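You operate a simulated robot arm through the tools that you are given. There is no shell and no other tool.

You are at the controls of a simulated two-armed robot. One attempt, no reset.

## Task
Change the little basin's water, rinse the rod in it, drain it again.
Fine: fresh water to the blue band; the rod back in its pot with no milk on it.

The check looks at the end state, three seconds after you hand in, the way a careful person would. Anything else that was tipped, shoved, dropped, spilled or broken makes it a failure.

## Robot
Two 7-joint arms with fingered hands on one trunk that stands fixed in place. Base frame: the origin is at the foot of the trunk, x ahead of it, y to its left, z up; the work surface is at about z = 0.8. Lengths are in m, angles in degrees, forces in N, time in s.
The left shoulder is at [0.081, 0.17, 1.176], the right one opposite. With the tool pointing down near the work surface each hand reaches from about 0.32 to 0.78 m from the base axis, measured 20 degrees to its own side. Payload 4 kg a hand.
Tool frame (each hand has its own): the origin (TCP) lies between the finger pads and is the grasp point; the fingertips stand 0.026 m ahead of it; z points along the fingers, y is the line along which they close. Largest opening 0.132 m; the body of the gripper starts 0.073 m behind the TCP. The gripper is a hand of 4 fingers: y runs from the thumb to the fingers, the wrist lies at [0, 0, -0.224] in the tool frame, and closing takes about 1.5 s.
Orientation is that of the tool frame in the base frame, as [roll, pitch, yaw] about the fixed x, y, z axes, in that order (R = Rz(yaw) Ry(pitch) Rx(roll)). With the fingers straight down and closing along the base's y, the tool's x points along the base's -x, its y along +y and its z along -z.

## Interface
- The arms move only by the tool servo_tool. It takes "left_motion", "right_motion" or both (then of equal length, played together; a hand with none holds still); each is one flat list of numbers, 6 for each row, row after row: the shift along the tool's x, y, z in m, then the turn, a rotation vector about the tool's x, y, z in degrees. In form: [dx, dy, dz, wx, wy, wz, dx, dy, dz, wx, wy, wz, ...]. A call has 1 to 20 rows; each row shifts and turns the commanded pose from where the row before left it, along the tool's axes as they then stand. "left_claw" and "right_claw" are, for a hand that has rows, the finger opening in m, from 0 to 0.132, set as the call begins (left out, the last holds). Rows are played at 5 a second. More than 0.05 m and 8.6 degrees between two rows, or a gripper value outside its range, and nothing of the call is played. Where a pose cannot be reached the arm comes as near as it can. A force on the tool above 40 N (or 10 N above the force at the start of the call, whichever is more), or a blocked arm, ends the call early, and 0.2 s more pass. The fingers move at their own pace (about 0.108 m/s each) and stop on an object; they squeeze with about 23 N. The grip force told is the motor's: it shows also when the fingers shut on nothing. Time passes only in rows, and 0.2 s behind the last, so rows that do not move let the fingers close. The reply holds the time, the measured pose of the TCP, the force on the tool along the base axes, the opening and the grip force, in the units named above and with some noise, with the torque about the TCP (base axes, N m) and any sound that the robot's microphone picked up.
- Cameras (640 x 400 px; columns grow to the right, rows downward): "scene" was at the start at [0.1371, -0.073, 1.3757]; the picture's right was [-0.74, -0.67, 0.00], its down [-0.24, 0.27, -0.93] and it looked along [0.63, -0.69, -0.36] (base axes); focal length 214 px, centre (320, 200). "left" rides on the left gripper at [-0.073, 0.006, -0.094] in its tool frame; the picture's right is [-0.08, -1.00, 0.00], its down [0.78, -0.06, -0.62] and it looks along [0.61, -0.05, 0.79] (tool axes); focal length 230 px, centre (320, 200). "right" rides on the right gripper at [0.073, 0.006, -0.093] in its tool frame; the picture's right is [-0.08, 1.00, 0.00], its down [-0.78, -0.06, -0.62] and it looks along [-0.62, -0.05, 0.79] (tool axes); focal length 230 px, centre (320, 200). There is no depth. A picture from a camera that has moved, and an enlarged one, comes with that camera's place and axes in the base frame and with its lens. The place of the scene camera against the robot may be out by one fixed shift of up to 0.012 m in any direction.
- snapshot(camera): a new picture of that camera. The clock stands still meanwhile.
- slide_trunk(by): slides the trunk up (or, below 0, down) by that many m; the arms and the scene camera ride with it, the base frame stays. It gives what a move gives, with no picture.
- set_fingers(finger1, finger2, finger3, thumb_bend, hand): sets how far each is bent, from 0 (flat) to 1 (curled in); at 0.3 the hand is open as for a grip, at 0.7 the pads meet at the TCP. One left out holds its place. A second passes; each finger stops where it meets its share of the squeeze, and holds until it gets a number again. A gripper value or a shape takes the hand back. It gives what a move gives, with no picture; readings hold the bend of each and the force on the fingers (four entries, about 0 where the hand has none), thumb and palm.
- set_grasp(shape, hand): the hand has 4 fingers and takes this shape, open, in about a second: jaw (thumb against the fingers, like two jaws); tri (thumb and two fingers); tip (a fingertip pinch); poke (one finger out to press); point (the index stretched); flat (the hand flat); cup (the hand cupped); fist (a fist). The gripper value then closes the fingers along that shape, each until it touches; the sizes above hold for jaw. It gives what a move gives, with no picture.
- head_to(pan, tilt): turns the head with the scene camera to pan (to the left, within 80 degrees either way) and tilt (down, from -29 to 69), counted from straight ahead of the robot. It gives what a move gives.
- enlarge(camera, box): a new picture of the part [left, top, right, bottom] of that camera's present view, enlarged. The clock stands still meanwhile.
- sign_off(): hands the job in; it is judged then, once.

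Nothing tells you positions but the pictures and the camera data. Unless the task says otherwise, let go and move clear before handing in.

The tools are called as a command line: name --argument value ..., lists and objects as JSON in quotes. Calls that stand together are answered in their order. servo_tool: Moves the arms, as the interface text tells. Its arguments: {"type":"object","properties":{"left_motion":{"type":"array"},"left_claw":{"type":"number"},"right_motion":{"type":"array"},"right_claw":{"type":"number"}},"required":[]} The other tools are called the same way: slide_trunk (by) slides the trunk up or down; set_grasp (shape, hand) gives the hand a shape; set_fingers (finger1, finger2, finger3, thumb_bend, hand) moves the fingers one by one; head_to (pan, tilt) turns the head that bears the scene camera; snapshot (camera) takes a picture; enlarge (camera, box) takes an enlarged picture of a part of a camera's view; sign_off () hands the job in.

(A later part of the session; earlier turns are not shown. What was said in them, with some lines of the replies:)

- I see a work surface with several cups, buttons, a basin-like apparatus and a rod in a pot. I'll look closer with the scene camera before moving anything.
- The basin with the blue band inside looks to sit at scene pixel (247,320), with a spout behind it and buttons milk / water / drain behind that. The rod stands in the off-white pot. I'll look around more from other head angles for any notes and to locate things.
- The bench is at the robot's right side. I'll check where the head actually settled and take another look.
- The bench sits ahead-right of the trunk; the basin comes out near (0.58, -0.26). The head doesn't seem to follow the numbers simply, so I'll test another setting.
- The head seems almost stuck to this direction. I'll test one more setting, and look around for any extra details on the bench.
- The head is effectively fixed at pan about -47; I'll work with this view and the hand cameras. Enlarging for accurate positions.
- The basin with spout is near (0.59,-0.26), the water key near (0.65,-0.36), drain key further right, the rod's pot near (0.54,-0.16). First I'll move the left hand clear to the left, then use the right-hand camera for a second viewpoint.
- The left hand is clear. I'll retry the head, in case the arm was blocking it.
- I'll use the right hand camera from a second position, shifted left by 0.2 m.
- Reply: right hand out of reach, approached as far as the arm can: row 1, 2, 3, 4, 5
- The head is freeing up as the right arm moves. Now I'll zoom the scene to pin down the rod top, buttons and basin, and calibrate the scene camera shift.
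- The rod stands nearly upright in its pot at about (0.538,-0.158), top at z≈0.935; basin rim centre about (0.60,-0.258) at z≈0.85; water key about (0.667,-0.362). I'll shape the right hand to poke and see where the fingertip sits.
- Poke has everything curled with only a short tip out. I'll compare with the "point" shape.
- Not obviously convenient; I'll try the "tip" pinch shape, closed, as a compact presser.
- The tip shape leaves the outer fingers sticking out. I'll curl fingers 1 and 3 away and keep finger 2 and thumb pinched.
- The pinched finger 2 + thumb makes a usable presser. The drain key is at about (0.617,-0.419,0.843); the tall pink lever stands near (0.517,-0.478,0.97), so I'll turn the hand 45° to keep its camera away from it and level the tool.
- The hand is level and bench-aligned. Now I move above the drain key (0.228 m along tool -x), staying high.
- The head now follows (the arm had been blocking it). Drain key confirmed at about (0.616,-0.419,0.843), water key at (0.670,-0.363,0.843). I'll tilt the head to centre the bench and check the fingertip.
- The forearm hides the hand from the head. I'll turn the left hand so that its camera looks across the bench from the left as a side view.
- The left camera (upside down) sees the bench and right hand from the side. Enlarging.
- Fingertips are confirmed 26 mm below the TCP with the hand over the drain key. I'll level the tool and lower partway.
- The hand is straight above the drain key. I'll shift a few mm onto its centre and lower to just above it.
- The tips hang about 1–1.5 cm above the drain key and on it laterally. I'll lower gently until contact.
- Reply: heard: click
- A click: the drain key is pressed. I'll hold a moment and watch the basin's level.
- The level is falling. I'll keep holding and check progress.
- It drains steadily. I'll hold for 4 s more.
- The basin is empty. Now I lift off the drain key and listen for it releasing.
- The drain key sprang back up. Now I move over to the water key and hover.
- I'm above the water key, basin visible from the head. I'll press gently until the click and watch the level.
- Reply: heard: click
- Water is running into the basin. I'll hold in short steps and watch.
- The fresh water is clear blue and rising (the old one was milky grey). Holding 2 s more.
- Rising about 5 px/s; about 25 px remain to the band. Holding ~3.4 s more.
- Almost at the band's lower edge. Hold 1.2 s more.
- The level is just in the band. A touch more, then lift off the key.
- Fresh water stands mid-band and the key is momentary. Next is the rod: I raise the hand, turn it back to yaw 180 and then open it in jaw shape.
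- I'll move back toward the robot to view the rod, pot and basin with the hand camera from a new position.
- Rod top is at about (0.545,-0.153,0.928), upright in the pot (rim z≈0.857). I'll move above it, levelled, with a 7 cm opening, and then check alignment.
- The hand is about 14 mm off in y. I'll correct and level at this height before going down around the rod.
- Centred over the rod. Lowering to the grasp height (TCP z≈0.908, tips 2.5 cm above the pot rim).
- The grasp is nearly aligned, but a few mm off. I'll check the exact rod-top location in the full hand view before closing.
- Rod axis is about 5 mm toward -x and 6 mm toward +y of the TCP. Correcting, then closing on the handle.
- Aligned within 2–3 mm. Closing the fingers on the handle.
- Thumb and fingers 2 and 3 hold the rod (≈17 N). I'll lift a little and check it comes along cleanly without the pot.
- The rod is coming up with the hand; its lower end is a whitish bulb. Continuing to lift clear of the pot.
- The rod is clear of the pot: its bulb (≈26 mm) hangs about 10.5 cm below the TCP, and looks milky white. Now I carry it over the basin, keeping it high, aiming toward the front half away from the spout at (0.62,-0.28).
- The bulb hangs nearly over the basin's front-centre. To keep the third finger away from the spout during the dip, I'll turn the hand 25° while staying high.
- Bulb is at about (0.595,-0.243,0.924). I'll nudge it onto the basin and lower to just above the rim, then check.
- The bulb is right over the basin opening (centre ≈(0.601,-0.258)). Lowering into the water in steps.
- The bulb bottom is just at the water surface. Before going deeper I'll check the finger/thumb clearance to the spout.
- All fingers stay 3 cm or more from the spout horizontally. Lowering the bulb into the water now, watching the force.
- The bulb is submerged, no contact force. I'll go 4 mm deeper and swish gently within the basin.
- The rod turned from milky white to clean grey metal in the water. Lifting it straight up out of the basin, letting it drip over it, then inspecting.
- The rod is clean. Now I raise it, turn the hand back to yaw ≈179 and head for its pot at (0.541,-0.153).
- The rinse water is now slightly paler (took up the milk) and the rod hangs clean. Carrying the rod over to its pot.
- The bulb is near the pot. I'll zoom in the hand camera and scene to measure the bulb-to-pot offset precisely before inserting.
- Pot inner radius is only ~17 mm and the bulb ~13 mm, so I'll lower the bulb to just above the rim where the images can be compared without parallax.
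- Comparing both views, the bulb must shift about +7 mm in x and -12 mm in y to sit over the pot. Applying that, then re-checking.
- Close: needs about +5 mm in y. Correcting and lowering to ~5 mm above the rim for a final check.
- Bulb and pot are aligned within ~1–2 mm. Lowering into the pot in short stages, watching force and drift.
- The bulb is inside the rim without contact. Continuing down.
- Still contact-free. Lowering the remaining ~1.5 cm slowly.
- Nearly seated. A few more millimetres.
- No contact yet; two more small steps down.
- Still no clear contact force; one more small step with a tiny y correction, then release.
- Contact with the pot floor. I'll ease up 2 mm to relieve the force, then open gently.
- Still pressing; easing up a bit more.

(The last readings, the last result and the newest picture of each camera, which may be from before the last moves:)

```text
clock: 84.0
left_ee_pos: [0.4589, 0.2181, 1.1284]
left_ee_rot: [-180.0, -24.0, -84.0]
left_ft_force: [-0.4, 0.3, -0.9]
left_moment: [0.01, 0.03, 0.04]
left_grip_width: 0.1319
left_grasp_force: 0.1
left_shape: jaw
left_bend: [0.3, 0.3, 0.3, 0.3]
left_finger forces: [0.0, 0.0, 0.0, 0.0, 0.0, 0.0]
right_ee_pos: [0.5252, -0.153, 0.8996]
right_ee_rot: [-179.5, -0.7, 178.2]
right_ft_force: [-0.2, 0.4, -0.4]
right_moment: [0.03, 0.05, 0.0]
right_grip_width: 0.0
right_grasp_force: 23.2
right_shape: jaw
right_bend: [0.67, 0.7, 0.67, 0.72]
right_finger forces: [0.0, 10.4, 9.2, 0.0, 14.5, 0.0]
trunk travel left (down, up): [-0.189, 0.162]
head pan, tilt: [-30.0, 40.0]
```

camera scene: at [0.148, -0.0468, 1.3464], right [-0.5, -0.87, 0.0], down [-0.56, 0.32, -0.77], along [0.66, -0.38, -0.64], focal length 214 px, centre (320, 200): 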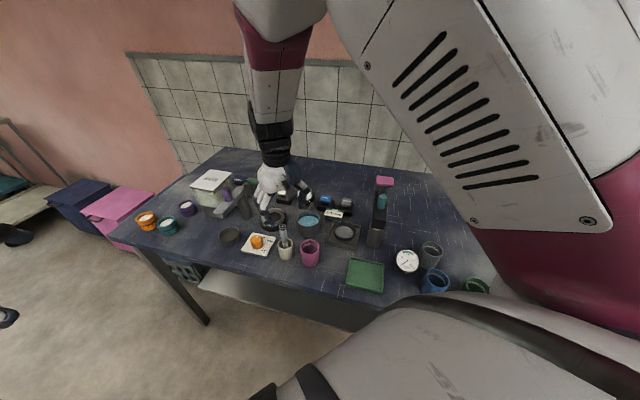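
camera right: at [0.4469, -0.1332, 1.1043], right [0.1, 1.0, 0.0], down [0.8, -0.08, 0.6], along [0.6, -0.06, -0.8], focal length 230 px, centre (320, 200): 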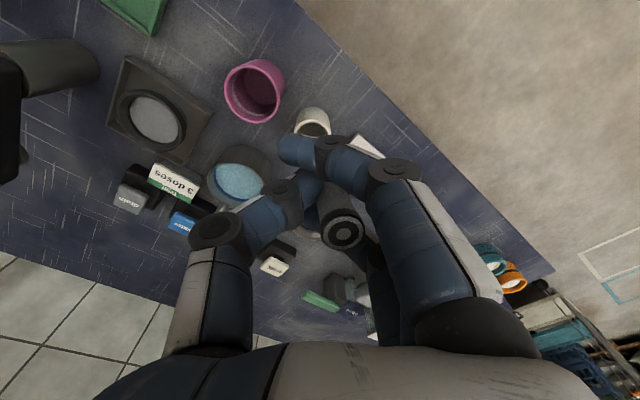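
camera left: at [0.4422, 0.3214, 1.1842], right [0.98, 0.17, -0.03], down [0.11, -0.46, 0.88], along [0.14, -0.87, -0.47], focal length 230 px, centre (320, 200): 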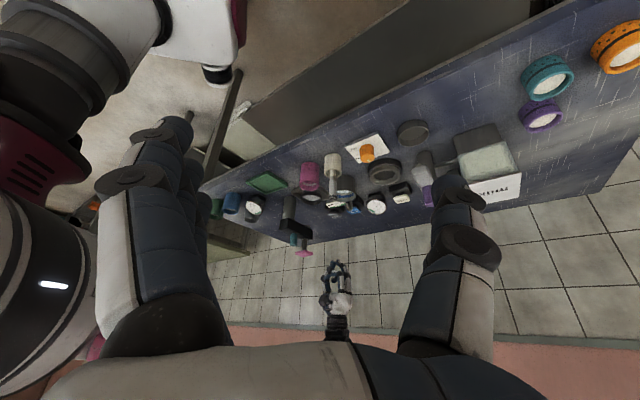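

Force is gone. Opening the fingers in stages.

servo_tool --right_motion '[0, 0, 0, 0, 0, 0, 0, 0, 0, 0, 0, 0, 0, 0, 0, 0, 0, 0]' --right_claw 0.03

servo_tool --right_motion '[0, 0, 0, 0, 0, 0, 0, 0, 0, 0, 0, 0, 0, 0, 0, 0, 0, 0, 0, 0, 0, 0, 0, 0, 0, 0, 0, 0, 0, 0]' --right_claw 0.07

enlarge --camera "scene" --box '[255, 195, 315, 260]'

enlarge --camera "right" --box '[220, 80, 440, 240]'

enlarge --camera "left" --box '[305, 145, 365, 205]'

```text
clock: 84.8
left_ee_pos: [0.458, 0.218, 1.1283]
left_ee_rot: [-180.0, -24.1, -84.0]
left_ft_force: [0.0, 0.4, 0.2]
left_moment: [-0.01, -0.03, -0.03]
left_grip_width: 0.1317
left_grasp_force: 0.2
left_shape: jaw
left_bend: [0.3, 0.3, 0.3, 0.3]
left_finger forces: [0.0, 0.1, 0.0, 0.0, 0.1, 0.0]
right_ee_pos: [0.5257, -0.1511, 0.9023]
right_ee_rot: [-179.6, -0.7, 178.3]
right_ft_force: [-0.3, -2.9, -1.5]
right_moment: [-0.16, 0.03, -0.04]
right_grip_width: 0.0291
right_grasp_force: 0.0
right_shape: jaw
right_bend: [0.73, 0.71, 0.76, 0.7]
right_finger forces: [0.0, 10.0, 11.9, 0.0, 0.1, 0.1]
trunk travel left (down, up): [-0.189, 0.162]
head pan, tilt: [-30.0, 40.0]
```

```text
clock: 86.0
left_ee_pos: [0.4591, 0.2184, 1.1272]
left_ee_rot: [180.0, -23.9, -84.1]
left_ft_force: [0.3, 0.2, 0.7]
left_moment: [0.0, -0.02, 0.0]
left_grip_width: 0.1318
left_grasp_force: 0.0
left_shape: jaw
left_bend: [0.3, 0.3, 0.3, 0.3]
left_finger forces: [0.0, 0.0, 0.0, 0.0, 0.0, 0.0]
right_ee_pos: [0.5269, -0.1515, 0.9016]
right_ee_rot: [-179.6, -0.6, 178.3]
right_ft_force: [-0.5, 0.5, 0.7]
right_moment: [0.04, 0.05, 0.0]
right_grip_width: 0.0694
right_grasp_force: 0.0
right_shape: jaw
right_bend: [0.72, 0.72, 0.72, 0.7]
right_finger forces: [0.0, 0.0, 0.0, 0.1, 0.0, 0.0]
trunk travel left (down, up): [-0.189, 0.162]
head pan, tilt: [-30.0, 40.0]
```

```text
6.15 times, centred on (285, 228) of scene
camera zoom: at [0.148, -0.0468, 1.3463], right [-0.5, -0.87, 0.0], down [-0.56, 0.32, -0.77], along [0.66, -0.38, -0.64], focal length 1320 px, centre (535, 31)
```

zoom: 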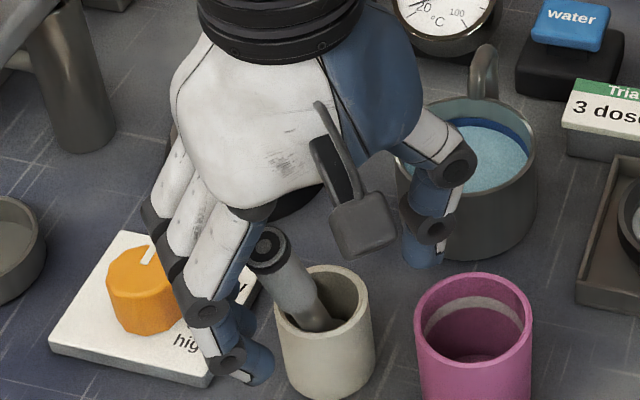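

```text
2.50 times, centred on (330, 160) of right
camera zoom: at [0.4539, -0.1421, 0.997], right [0.11, 0.99, -0.01], down [0.79, -0.08, 0.61], along [0.6, -0.07, -0.79], focal length 575 px, centre (295, 300)
```

zoom: 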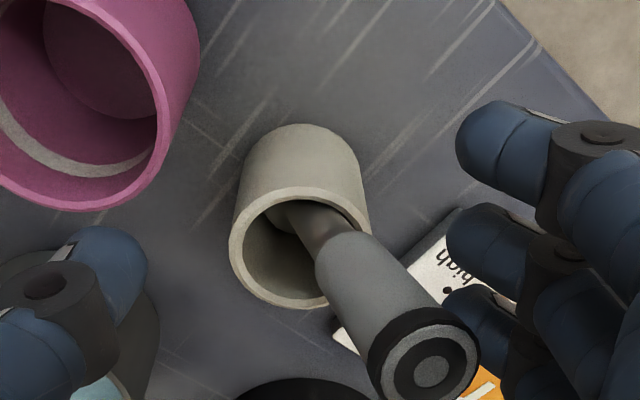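

```text
6.67 times, centred on (335, 175) of left
camera zoom: at [0.4423, 0.3219, 1.1842], right [0.98, 0.17, -0.03], down [0.11, -0.46, 0.88], along [0.14, -0.87, -0.47], focal length 1534 px, centre (220, 367)
```

zoom: 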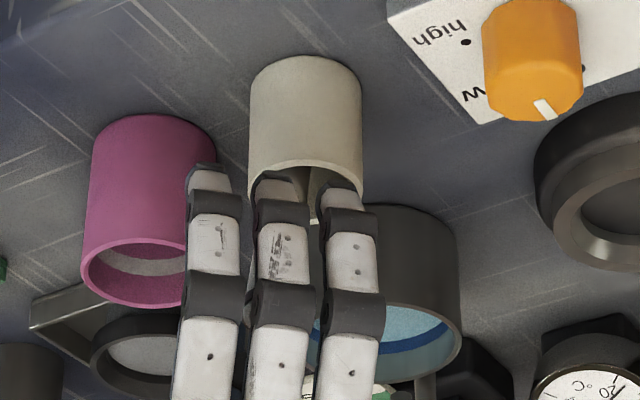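

The rod has been released and leans inside its pot, close to the fingers. I'll first shift the hand 2 cm away from it (+y), then lift straight up.

servo_tool --right_motion '[0, 0.005, 0, 0, 0, 0, 0, 0.007, 0, 0, 0, 0, 0, 0.006, 0, 0, 0, 0, 0, 0, 0, 0, 0, 0]'

enlarge --camera "right" --box '[220, 80, 440, 240]'

enlarge --camera "scene" --box '[255, 195, 315, 260]'

```text
clock: 87.0
left_ee_pos: [0.4588, 0.2191, 1.1283]
left_ee_rot: [-180.0, -24.0, -84.0]
left_ft_force: [0.0, 0.0, 0.3]
left_moment: [0.01, -0.01, 0.02]
left_grip_width: 0.1317
left_grasp_force: 0.0
left_shape: jaw
left_bend: [0.3, 0.3, 0.3, 0.3]
left_finger forces: [0.0, 0.0, 0.0, 0.0, 0.0, 0.0]
right_ee_pos: [0.5246, -0.1347, 0.8991]
right_ee_rot: [-179.5, -1.0, 178.1]
right_ft_force: [0.5, -0.2, 0.4]
right_moment: [0.0, 0.0, -0.01]
right_grip_width: 0.069
right_grasp_force: 0.0
right_shape: jaw
right_bend: [0.72, 0.72, 0.72, 0.7]
right_finger forces: [0.0, 0.1, 0.0, 0.0, 0.1, 0.0]
trunk travel left (down, up): [-0.189, 0.162]
head pan, tilt: [-30.0, 40.0]
```

```text
2.50 times, centred on (330, 160) of right
camera zoom: at [0.4533, -0.1257, 0.9935], right [0.11, 0.99, -0.01], down [0.79, -0.08, 0.6], along [0.6, -0.08, -0.8], focal length 575 px, centre (295, 300)
```

zoom: 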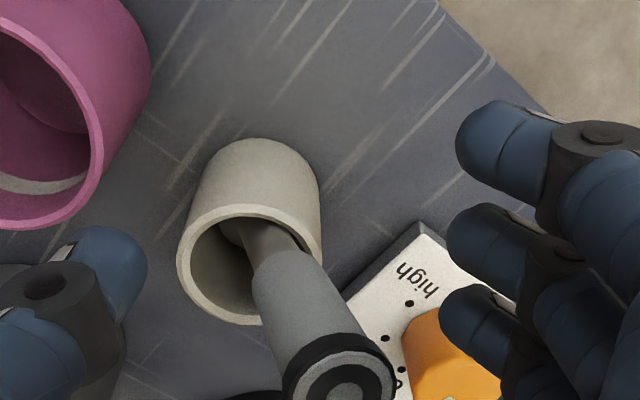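

```text
6.15 times, centred on (285, 228) of scene
camera zoom: at [0.148, -0.0469, 1.3464], right [-0.5, -0.87, 0.0], down [-0.56, 0.32, -0.77], along [0.66, -0.38, -0.64], focal length 1320 px, centre (535, 31)
```

zoom: 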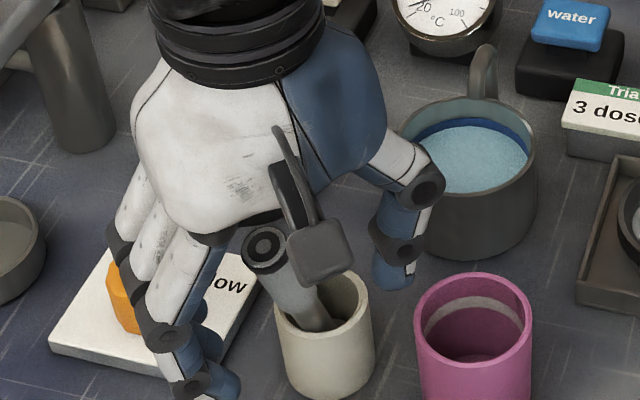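

The rod stays leaning in the pot on its own, clear of the fingers. Lifting the hand straight up.

servo_tool --right_motion '[0, 0, -0.01, 0, 0, 0, 0, 0, -0.015, 0, 0, 0, 0, 0, -0.02, 0, 0, 0, 0, 0, -0.025, 0, 0, 0, 0, 0, -0.025, 0, 0, 0, 0, 0, -0.02, 0, 0, 0, 0, 0, 0, 0, 0, 0]'

enlarge --camera "scene" --box '[255, 195, 345, 260]'

snapshot --camera "right"

```text
clock: 88.6
left_ee_pos: [0.4584, 0.2186, 1.1276]
left_ee_rot: [180.0, -24.0, -83.9]
left_ft_force: [-0.3, 0.6, -0.4]
left_moment: [0.01, -0.02, 0.01]
left_grip_width: 0.1319
left_grasp_force: 0.1
left_shape: jaw
left_bend: [0.3, 0.3, 0.3, 0.3]
left_finger forces: [0.0, 0.0, 0.0, 0.0, 0.0, 0.0]
right_ee_pos: [0.5249, -0.1274, 1.0158]
right_ee_rot: [179.7, -1.2, 178.8]
right_ft_force: [0.6, -0.1, 0.0]
right_moment: [0.07, -0.02, -0.03]
right_grip_width: 0.0692
right_grasp_force: 0.0
right_shape: jaw
right_bend: [0.72, 0.72, 0.72, 0.7]
right_finger forces: [0.0, 0.0, 0.0, 0.1, 0.0, 0.0]
trunk travel left (down, up): [-0.189, 0.162]
head pan, tilt: [-30.0, 40.0]
```

```text
6.15 times, centred on (300, 228) of scene
camera zoom: at [0.1483, -0.0468, 1.3462], right [-0.5, -0.87, 0.0], down [-0.56, 0.32, -0.77], along [0.66, -0.38, -0.64], focal length 1320 px, centre (443, 31)
```

zoom: 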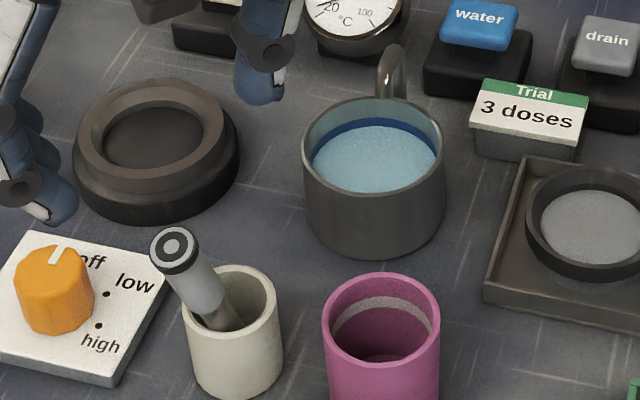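

```text
taken
camera right: at [0.4538, -0.1197, 1.1113], right [0.1, 1.0, 0.0], down [0.8, -0.08, 0.6], along [0.6, -0.06, -0.8], focal length 230 px, centre (320, 200)
```

right: 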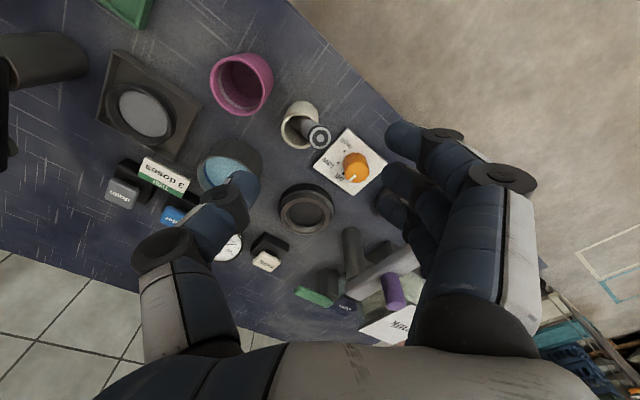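

The clean rod sits in its pot. Now back to draining: I move toward the keys, turn the hand to 134° and make the presser shape again.

servo_tool --right_motion '[-0.004, -0.02, -0.01, 0, 0, 0, -0.0085, -0.033, 0, 0, 0, 0, -0.0085, -0.033, 0, 0, 0, 0, -0.0085, -0.033, 0, 0, 0, 0, -0.0085, -0.033, 0, 0, 0, 0, 0, 0, 0, 0, 0, 8, 0, 0, 0, 0, 0, 8, 0, 0, 0, 0, 0, 8, 0, 0, 0, 0, 0, 8, 0, 0, 0, 0, 0, 8, 0, 0, 0, 0, 0, 5, 0, 0, 0, 0, 0, 0]'

set_fingers --hand "right" --finger1 1.0 --finger2 0.7 --finger3 1.0 --thumb_bend 0.7

snapshot --camera "right"

```text
clock: 91.2
left_ee_pos: [0.4584, 0.2176, 1.1276]
left_ee_rot: [-179.9, -24.0, -84.0]
left_ft_force: [0.8, 0.0, 0.7]
left_moment: [-0.02, -0.01, -0.01]
left_grip_width: 0.1318
left_grasp_force: 0.1
left_shape: jaw
left_bend: [0.3, 0.3, 0.3, 0.3]
left_finger forces: [0.0, 0.1, 0.1, 0.1, 0.0, 0.0]
right_ee_pos: [0.5609, -0.2815, 1.027]
right_ee_rot: [-179.0, 0.0, 133.9]
right_ft_force: [-0.3, 0.7, -0.2]
right_moment: [-0.01, -0.01, -0.02]
right_grip_width: 0.0694
right_grasp_force: 0.1
right_shape: jaw
right_bend: [0.72, 0.72, 0.72, 0.7]
right_finger forces: [0.1, 0.0, 0.1, 0.1, 0.0, 0.0]
trunk travel left (down, up): [-0.189, 0.162]
head pan, tilt: [-30.0, 40.0]
```

```text
clock: 92.2
left_ee_pos: [0.4589, 0.2182, 1.1286]
left_ee_rot: [180.0, -24.0, -84.0]
left_ft_force: [0.4, 0.2, 0.5]
left_moment: [0.01, -0.01, -0.01]
left_grip_width: 0.1321
left_grasp_force: 0.1
left_shape: jaw
left_bend: [0.3, 0.3, 0.3, 0.3]
left_finger forces: [0.0, 0.0, 0.0, 0.0, 0.0, 0.0]
right_ee_pos: [0.5607, -0.2807, 1.0282]
right_ee_rot: [-179.0, 0.0, 134.0]
right_ft_force: [0.0, -0.2, -0.3]
right_moment: [-0.02, -0.01, 0.0]
right_grip_width: 0.0391
right_grasp_force: 0.1
right_shape: fingers
right_bend: [1.0, 0.7, 1.0, 0.7]
right_finger forces: [0.0, 0.1, 0.1, 0.1, 0.1, 0.0]
trunk travel left (down, up): [-0.189, 0.162]
head pan, tilt: [-30.0, 40.0]
```

```text
taken
camera right: at [0.5158, -0.2234, 1.1213], right [0.77, 0.64, -0.02], down [0.51, -0.6, 0.62], along [0.38, -0.49, -0.79], focal length 230 px, centre (320, 200)
```

right: 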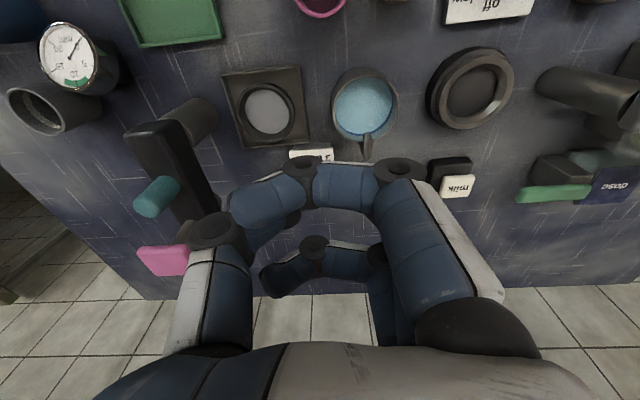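

Moving above the drain key and lowering to hover.

servo_tool --right_motion '[-0.02, -0.008, 0, 0, 0, 0, -0.029, -0.012, 0, 0, 0, 0, -0.029, -0.012, 0, 0, 0, 0, -0.029, -0.012, 0, 0, 0, 0, -0.028, -0.012, 0, 0, 0, 0, 0, 0, 0.03, 0, 0, 0, 0, 0, 0.03, 0, 0, 0, 0, 0, 0.025, 0, 0, 0, 0, 0, 0, 0, 0, 0]'

snapshot --camera "right"

enlarge --camera "left" --box '[290, 160, 370, 240]'

```text
clock: 94.2
left_ee_pos: [0.458, 0.218, 1.1275]
left_ee_rot: [-179.9, -23.9, -83.9]
left_ft_force: [-0.2, 0.2, 0.1]
left_moment: [0.01, 0.03, 0.0]
left_grip_width: 0.132
left_grasp_force: 0.0
left_shape: jaw
left_bend: [0.3, 0.3, 0.3, 0.3]
left_finger forces: [0.0, 0.1, 0.0, 0.0, 0.0, 0.0]
right_ee_pos: [0.6201, -0.4001, 0.9531]
right_ee_rot: [-176.9, 2.2, 136.8]
right_ft_force: [-0.8, 0.4, -0.1]
right_moment: [-0.01, 0.03, -0.01]
right_grip_width: 0.0388
right_grasp_force: 0.0
right_shape: fingers
right_bend: [1.0, 0.7, 1.0, 0.7]
right_finger forces: [0.0, 0.1, 0.1, 0.0, 0.0, 0.0]
trunk travel left (down, up): [-0.189, 0.162]
head pan, tilt: [-30.0, 40.0]
```

```text
taken
camera right: at [0.5725, -0.3404, 1.0436], right [0.74, 0.67, -0.05], down [0.54, -0.54, 0.65], along [0.41, -0.51, -0.76], focal length 230 px, centre (320, 200)
```

right: 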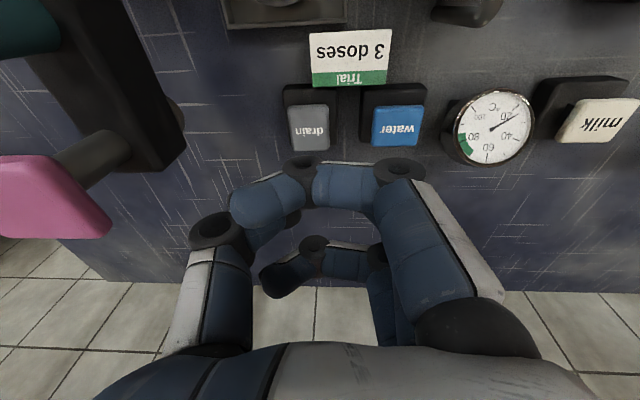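

```text
5.00 times, centred on (330, 200) of left
camera zoom: at [0.4419, 0.3219, 1.1845], right [0.98, 0.17, -0.03], down [0.11, -0.46, 0.88], along [0.14, -0.87, -0.47], focal length 1150 px, centre (270, 200)
```

zoom: 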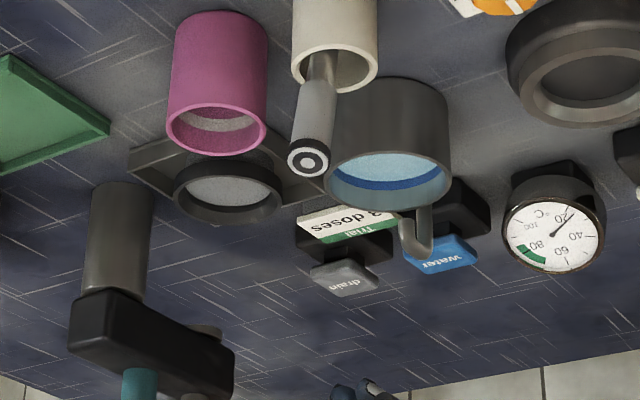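

I'll level the tool, shift onto the drain key and hover just above it.

servo_tool --right_motion '[0, 0, 0.01, -3.1, 2.2, 3, -0.004, -0.008, 0.01, 0, 0, 0, -0.0036, -0.0076, 0.012, 0, 0, 0, 0, 0, 0.012, 0, 0, 0, 0, 0, 0.012, 0, 0, 0, 0, 0, 0, 0, 0, 0]'

enlarge --camera "right" --box '[220, 30, 460, 180]'

enlarge --camera "left" --box '[290, 160, 370, 240]'

```text
clock: 95.6
left_ee_pos: [0.4583, 0.2172, 1.1277]
left_ee_rot: [-180.0, -24.1, -84.1]
left_ft_force: [-0.6, 0.3, -0.4]
left_moment: [0.0, 0.04, -0.01]
left_grip_width: 0.1318
left_grasp_force: 0.1
left_shape: jaw
left_bend: [0.3, 0.3, 0.3, 0.3]
left_finger forces: [0.0, 0.1, 0.1, 0.0, 0.1, 0.1]
right_ee_pos: [0.6155, -0.4201, 0.897]
right_ee_rot: [179.9, 0.0, 133.6]
right_ft_force: [0.1, -0.3, 0.4]
right_moment: [-0.02, 0.0, 0.0]
right_grip_width: 0.0389
right_grasp_force: 0.0
right_shape: fingers
right_bend: [1.0, 0.7, 1.0, 0.7]
right_finger forces: [0.0, 0.0, 0.0, 0.0, 0.0, 0.0]
trunk travel left (down, up): [-0.189, 0.162]
head pan, tilt: [-30.0, 40.0]
```

```text
2.67 times, centred on (340, 105) of right
camera zoom: at [0.5685, -0.364, 0.9909], right [0.77, 0.63, 0.0], down [0.5, -0.61, 0.62], along [0.39, -0.48, -0.79], focal length 614 px, centre (267, 453)
```

zoom: 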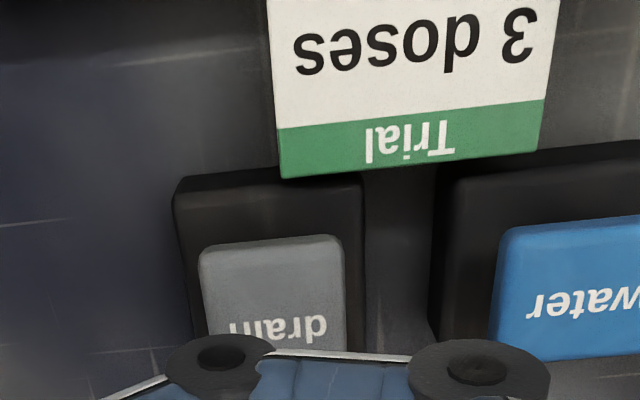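

```text
5.00 times, centred on (330, 200) of left
camera zoom: at [0.4422, 0.322, 1.1843], right [0.98, 0.17, -0.03], down [0.11, -0.46, 0.88], along [0.14, -0.87, -0.47], focal length 1150 px, centre (270, 200)
```

zoom: 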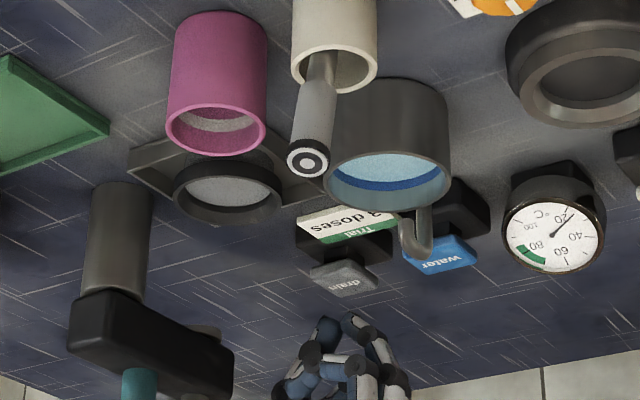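

Adjusting 4 mm and pressing the drain key gently until it clicks.

servo_tool --right_motion '[0.0018, 0.0007, 0.008, 0, 0, 0, 0.0018, 0.0007, 0.009, 0, 0, 0, 0, 0, 0.004, 0, 0, 0, 0, 0, 0.004, 0, 0, 0, 0, 0, 0.004, 0, 0, 0]'

enlarge --camera "scene" --box '[280, 195, 340, 245]'

```text
clock: 96.8
left_ee_pos: [0.4576, 0.2183, 1.128]
left_ee_rot: [180.0, -24.0, -84.0]
left_ft_force: [0.4, -0.2, 0.2]
left_moment: [0.01, -0.03, 0.0]
left_grip_width: 0.1319
left_grasp_force: 0.2
left_shape: jaw
left_bend: [0.3, 0.3, 0.3, 0.3]
left_finger forces: [0.0, 0.1, 0.0, 0.0, 0.0, 0.0]
right_ee_pos: [0.6144, -0.4192, 0.8672]
right_ee_rot: [180.0, 0.0, 133.8]
right_ft_force: [0.2, 0.6, 0.9]
right_moment: [-0.03, -0.01, 0.02]
right_grip_width: 0.0389
right_grasp_force: 1.0
right_shape: fingers
right_bend: [1.0, 0.7, 1.0, 0.7]
right_finger forces: [0.1, 0.1, 0.0, 0.0, 1.1, 0.1]
trunk travel left (down, up): [-0.189, 0.162]
head pan, tilt: [-30.0, 40.0]
heard: click
```

```text
8.00 times, centred on (310, 220) of scene
camera zoom: at [0.148, -0.0468, 1.3464], right [-0.5, -0.87, 0.0], down [-0.56, 0.32, -0.77], along [0.66, -0.38, -0.64], focal length 1716 px, centre (400, 40)
```

zoom: 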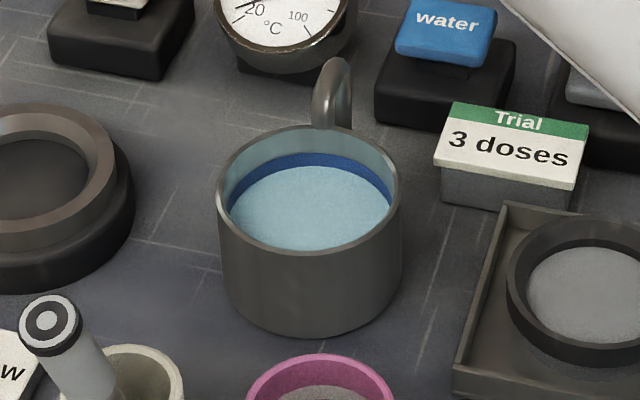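

Click heard and the level has begun to fall. Holding the drain key for several seconds.

servo_tool --right_motion '[0, 0, 0, 0, 0, 0, 0, 0, 0, 0, 0, 0, 0, 0, 0, 0, 0, 0, 0, 0, 0, 0, 0, 0, 0, 0, 0, 0, 0, 0, 0, 0, 0, 0, 0, 0, 0, 0, 0, 0, 0, 0, 0, 0, 0, 0, 0, 0, 0, 0, 0, 0, 0, 0, 0, 0, 0, 0, 0, 0, 0, 0, 0, 0, 0, 0, 0, 0, 0, 0, 0, 0, 0, 0, 0, 0, 0, 0, 0, 0, 0, 0, 0, 0, 0, 0, 0, 0, 0, 0, 0, 0, 0, 0, 0, 0, 0, 0, 0, 0, 0, 0, 0, 0, 0, 0, 0, 0, 0, 0, 0, 0, 0, 0, 0, 0, 0, 0, 0, 0]'

servo_tool --right_motion '[0, 0, 0, 0, 0, 0, 0, 0, 0, 0, 0, 0, 0, 0, 0, 0, 0, 0, 0, 0, 0, 0, 0, 0, 0, 0, 0, 0, 0, 0, 0, 0, 0, 0, 0, 0, 0, 0, 0, 0, 0, 0, 0, 0, 0, 0, 0, 0, 0, 0, 0, 0, 0, 0, 0, 0, 0, 0, 0, 0, 0, 0, 0, 0, 0, 0, 0, 0, 0, 0, 0, 0, 0, 0, 0, 0, 0, 0, 0, 0, 0, 0, 0, 0, 0, 0, 0, 0, 0, 0, 0, 0, 0, 0, 0, 0, 0, 0, 0, 0, 0, 0, 0, 0, 0, 0, 0, 0, 0, 0, 0, 0, 0, 0, 0, 0, 0, 0, 0, 0]'

enlarge --camera "scene" --box '[280, 195, 340, 245]'

```text
clock: 101.0
left_ee_pos: [0.4581, 0.2177, 1.1276]
left_ee_rot: [-180.0, -24.0, -84.0]
left_ft_force: [0.5, 0.0, 0.3]
left_moment: [0.01, 0.01, 0.0]
left_grip_width: 0.1319
left_grasp_force: 0.1
left_shape: jaw
left_bend: [0.3, 0.3, 0.3, 0.3]
left_finger forces: [0.1, 0.0, 0.0, 0.0, 0.0, 0.1]
right_ee_pos: [0.6142, -0.4181, 0.8676]
right_ee_rot: [179.9, 0.0, 133.7]
right_ft_force: [-0.3, -0.9, 1.0]
right_moment: [-0.04, -0.01, 0.01]
right_grip_width: 0.0387
right_grasp_force: 0.6
right_shape: fingers
right_bend: [1.0, 0.7, 1.0, 0.7]
right_finger forces: [0.1, 0.0, 0.1, 0.1, 1.1, 0.0]
trunk travel left (down, up): [-0.189, 0.162]
head pan, tilt: [-30.0, 40.0]
```

```text
clock: 105.2
left_ee_pos: [0.4588, 0.2179, 1.1273]
left_ee_rot: [180.0, -24.0, -84.0]
left_ft_force: [-0.3, -0.8, 0.5]
left_moment: [-0.02, 0.01, -0.03]
left_grip_width: 0.1319
left_grasp_force: 0.1
left_shape: jaw
left_bend: [0.3, 0.3, 0.3, 0.3]
left_finger forces: [0.1, 0.1, 0.0, 0.0, 0.0, 0.0]
right_ee_pos: [0.6154, -0.4184, 0.8665]
right_ee_rot: [179.9, 0.0, 133.7]
right_ft_force: [0.6, 0.7, 1.4]
right_moment: [0.01, -0.01, -0.02]
right_grip_width: 0.039
right_grasp_force: 0.5
right_shape: fingers
right_bend: [1.0, 0.7, 1.0, 0.7]
right_finger forces: [0.0, 0.0, 0.1, 0.0, 1.2, 0.0]
trunk travel left (down, up): [-0.189, 0.162]
head pan, tilt: [-30.0, 40.0]
```

```text
8.00 times, centred on (310, 220) of scene
camera zoom: at [0.1479, -0.0468, 1.3464], right [-0.5, -0.87, 0.0], down [-0.56, 0.32, -0.77], along [0.66, -0.38, -0.64], focal length 1716 px, centre (400, 40)
```

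zoom: 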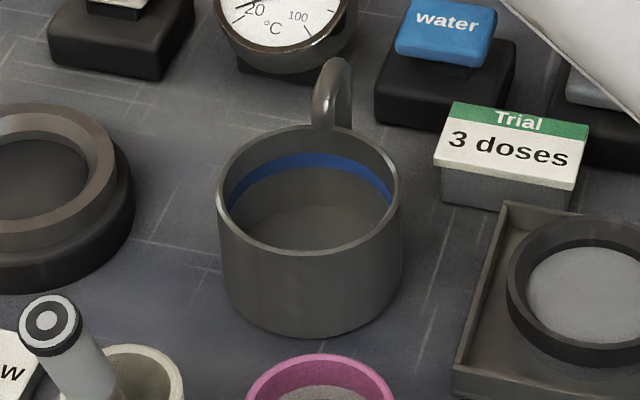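

The basin looks empty again. I'll hold one more second to be sure, then lift off the key and clear.

servo_tool --right_motion '[0, 0, 0, 0, 0, 0, 0, 0, 0, 0, 0, 0, 0, 0, 0, 0, 0, 0, 0, 0, 0, 0, 0, 0, 0, 0, 0, 0, 0, 0, 0, 0, 0, 0, 0, 0, 0, 0, 0, 0, 0, 0, 0, 0, 0, 0, 0, 0, 0, 0, 0, 0, 0, 0, 0, 0, 0, 0, 0, 0, 0, 0, -0.01, 0, 0, 0, 0, 0, -0.02, 0, 0, 0, 0, 0, -0.03, 0, 0, 0, 0, 0, -0.03, 0, 0, 0, 0, 0, -0.03, 0, 0, 0]'

enlarge --camera "scene" --box '[280, 195, 340, 245]'

enlarge --camera "left" --box '[290, 160, 370, 240]'

snapshot --camera "right"

```text
clock: 108.4
left_ee_pos: [0.4584, 0.2178, 1.1296]
left_ee_rot: [-179.9, -24.0, -83.9]
left_ft_force: [-0.5, 0.2, -0.8]
left_moment: [0.01, -0.02, 0.0]
left_grip_width: 0.132
left_grasp_force: 0.1
left_shape: jaw
left_bend: [0.3, 0.3, 0.3, 0.3]
left_finger forces: [0.0, 0.0, 0.0, 0.2, 0.0, 0.0]
right_ee_pos: [0.6146, -0.4179, 0.9862]
right_ee_rot: [-180.0, 0.0, 133.6]
right_ft_force: [-1.3, -0.4, -0.2]
right_moment: [-0.04, -0.02, -0.03]
right_grip_width: 0.0393
right_grasp_force: 0.0
right_shape: fingers
right_bend: [1.0, 0.7, 1.0, 0.7]
right_finger forces: [0.0, 0.0, 0.0, 0.0, 0.1, 0.1]
trunk travel left (down, up): [-0.189, 0.162]
head pan, tilt: [-30.0, 40.0]
```

```text
8.00 times, centred on (310, 220) of scene
camera zoom: at [0.1476, -0.0467, 1.3464], right [-0.5, -0.87, 0.0], down [-0.56, 0.32, -0.77], along [0.66, -0.38, -0.64], focal length 1716 px, centre (400, 40)
```

zoom: 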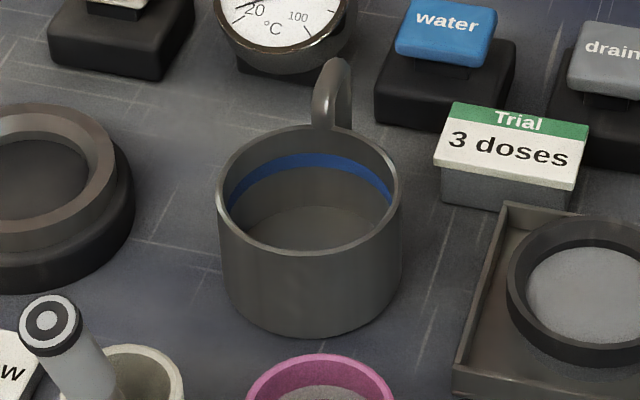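

```text
5.00 times, centred on (330, 200) of left
camera zoom: at [0.442, 0.322, 1.1843], right [0.98, 0.17, -0.03], down [0.11, -0.46, 0.88], along [0.14, -0.87, -0.47], focal length 1150 px, centre (270, 200)
```

zoom: 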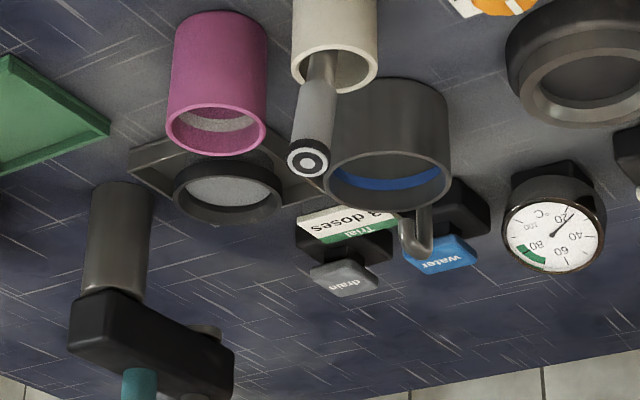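

```text
taken
camera right: at [0.5678, -0.3595, 1.0807], right [0.77, 0.63, 0.0], down [0.5, -0.61, 0.62], along [0.39, -0.48, -0.79], focal length 230 px, centre (320, 200)
```

right: 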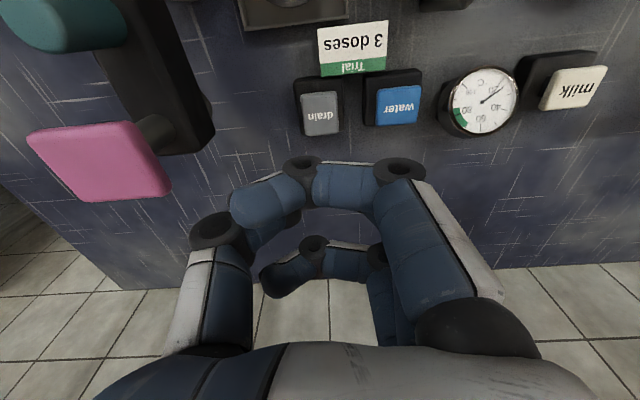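

The basin is drained and the key is released. I'll retract the right hand and inspect the whole bench.

servo_tool --right_motion '[0, 0, -0.03, 0, 0, 0, 0.02, 0, -0.02, 0, 0, 0, 0.03, 0, -0.01, 0, 0, 0, 0.035, 0, -0.01, 0, 0, 0, 0.035, 0, -0.01, 0, 0, 0, 0.03, 0, 0, 0, 0, 0, 0.03, 0, 0, 0, 0, 0, 0, 0, 0, 0, 0, 0]'

snapshot --camera "scene"

enlarge --camera "scene" --box '[240, 180, 380, 270]'

enlarge --camera "scene" --box '[260, 215, 320, 265]'

```text
clock: 110.2
left_ee_pos: [0.4598, 0.2188, 1.1272]
left_ee_rot: [-180.0, -24.0, -84.1]
left_ft_force: [0.7, 0.9, 0.2]
left_moment: [0.01, 0.0, -0.02]
left_grip_width: 0.1317
left_grasp_force: 0.0
left_shape: jaw
left_bend: [0.3, 0.3, 0.3, 0.3]
left_finger forces: [0.1, 0.1, 0.1, 0.0, 0.0, 0.0]
right_ee_pos: [0.4865, -0.2977, 1.0595]
right_ee_rot: [178.1, -2.8, 131.4]
right_ft_force: [0.2, -1.1, 0.5]
right_moment: [-0.02, 0.03, -0.03]
right_grip_width: 0.0393
right_grasp_force: 0.0
right_shape: fingers
right_bend: [1.0, 0.7, 1.0, 0.7]
right_finger forces: [0.0, 0.1, 0.0, 0.1, 0.0, 0.0]
trunk travel left (down, up): [-0.189, 0.162]
head pan, tilt: [-30.0, 40.0]
```

```text
taken
camera scene: at [0.1485, -0.0469, 1.3462], right [-0.5, -0.87, 0.0], down [-0.56, 0.32, -0.77], along [0.66, -0.38, -0.64], focal length 214 px, centre (320, 200)
```

scene: 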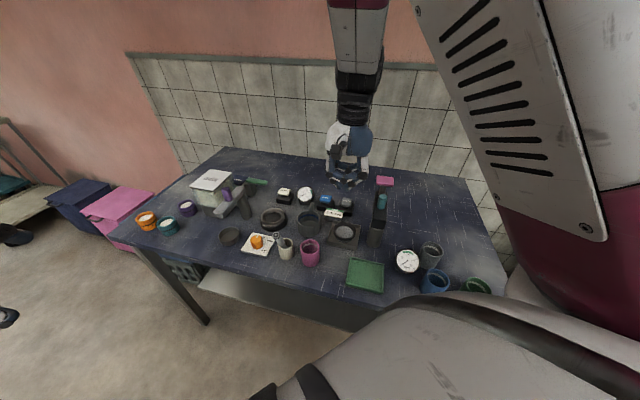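

```text
4.44 times, centred on (310, 225) of scene
camera zoom: at [0.1485, -0.0469, 1.3462], right [-0.5, -0.87, 0.0], down [-0.56, 0.32, -0.77], along [0.66, -0.38, -0.64], focal length 953 px, centre (364, 89)
```

zoom: 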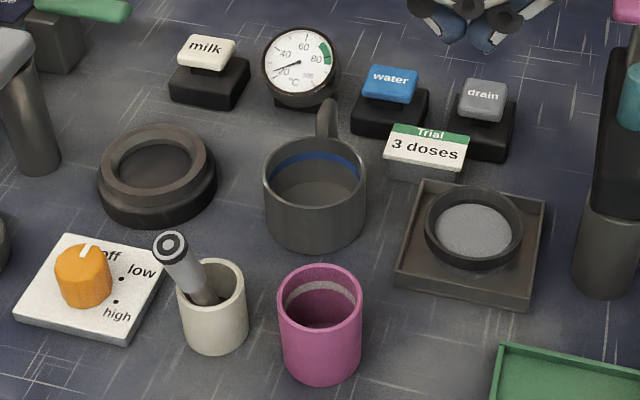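

```text
8.00 times, centred on (290, 240) of scene
camera zoom: at [0.1485, -0.0469, 1.3462], right [-0.5, -0.87, 0.0], down [-0.56, 0.32, -0.77], along [0.66, -0.38, -0.64], focal length 1716 px, centre (560, -120)
```

zoom: 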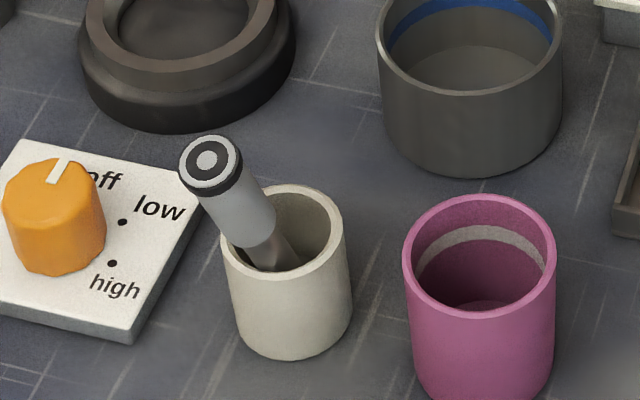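

The basin is drained and the bench is undisturbed. The rod, now clean grey metal, stands in its pot, and it was rinsed in fresh water filled to the middle of the blue band. I read "drain it again" as the last step, so I leave the basin empty rather than refilling it. Both hands are clear, so I'm handing in.

sign_off

```text
The job is handed in.
```

I changed the basin's water, rinsed the rod in it, and drained the basin again. The job is handed in; I don't have the check's result.

- **Water:** I drained the old milky water until the basin looked empty. Then I filled it with fresh water to the middle of the blue band.
- **Rod:** I dipped and swished it in the fresh water until it went from milky white to plain grey metal. It is back in its pot, now leaning against the rim where it had stood nearly upright.
- **Basin at the end:** empty. I took "drain it again" as the last step and read "fresh water to the blue band" as the level for the rinse. If you meant the basin to end up refilled to the band, this state is wrong.
- **Rest of the bench:** in the last pictures nothing else looked moved, tipped or spilled. Both hands are clear.
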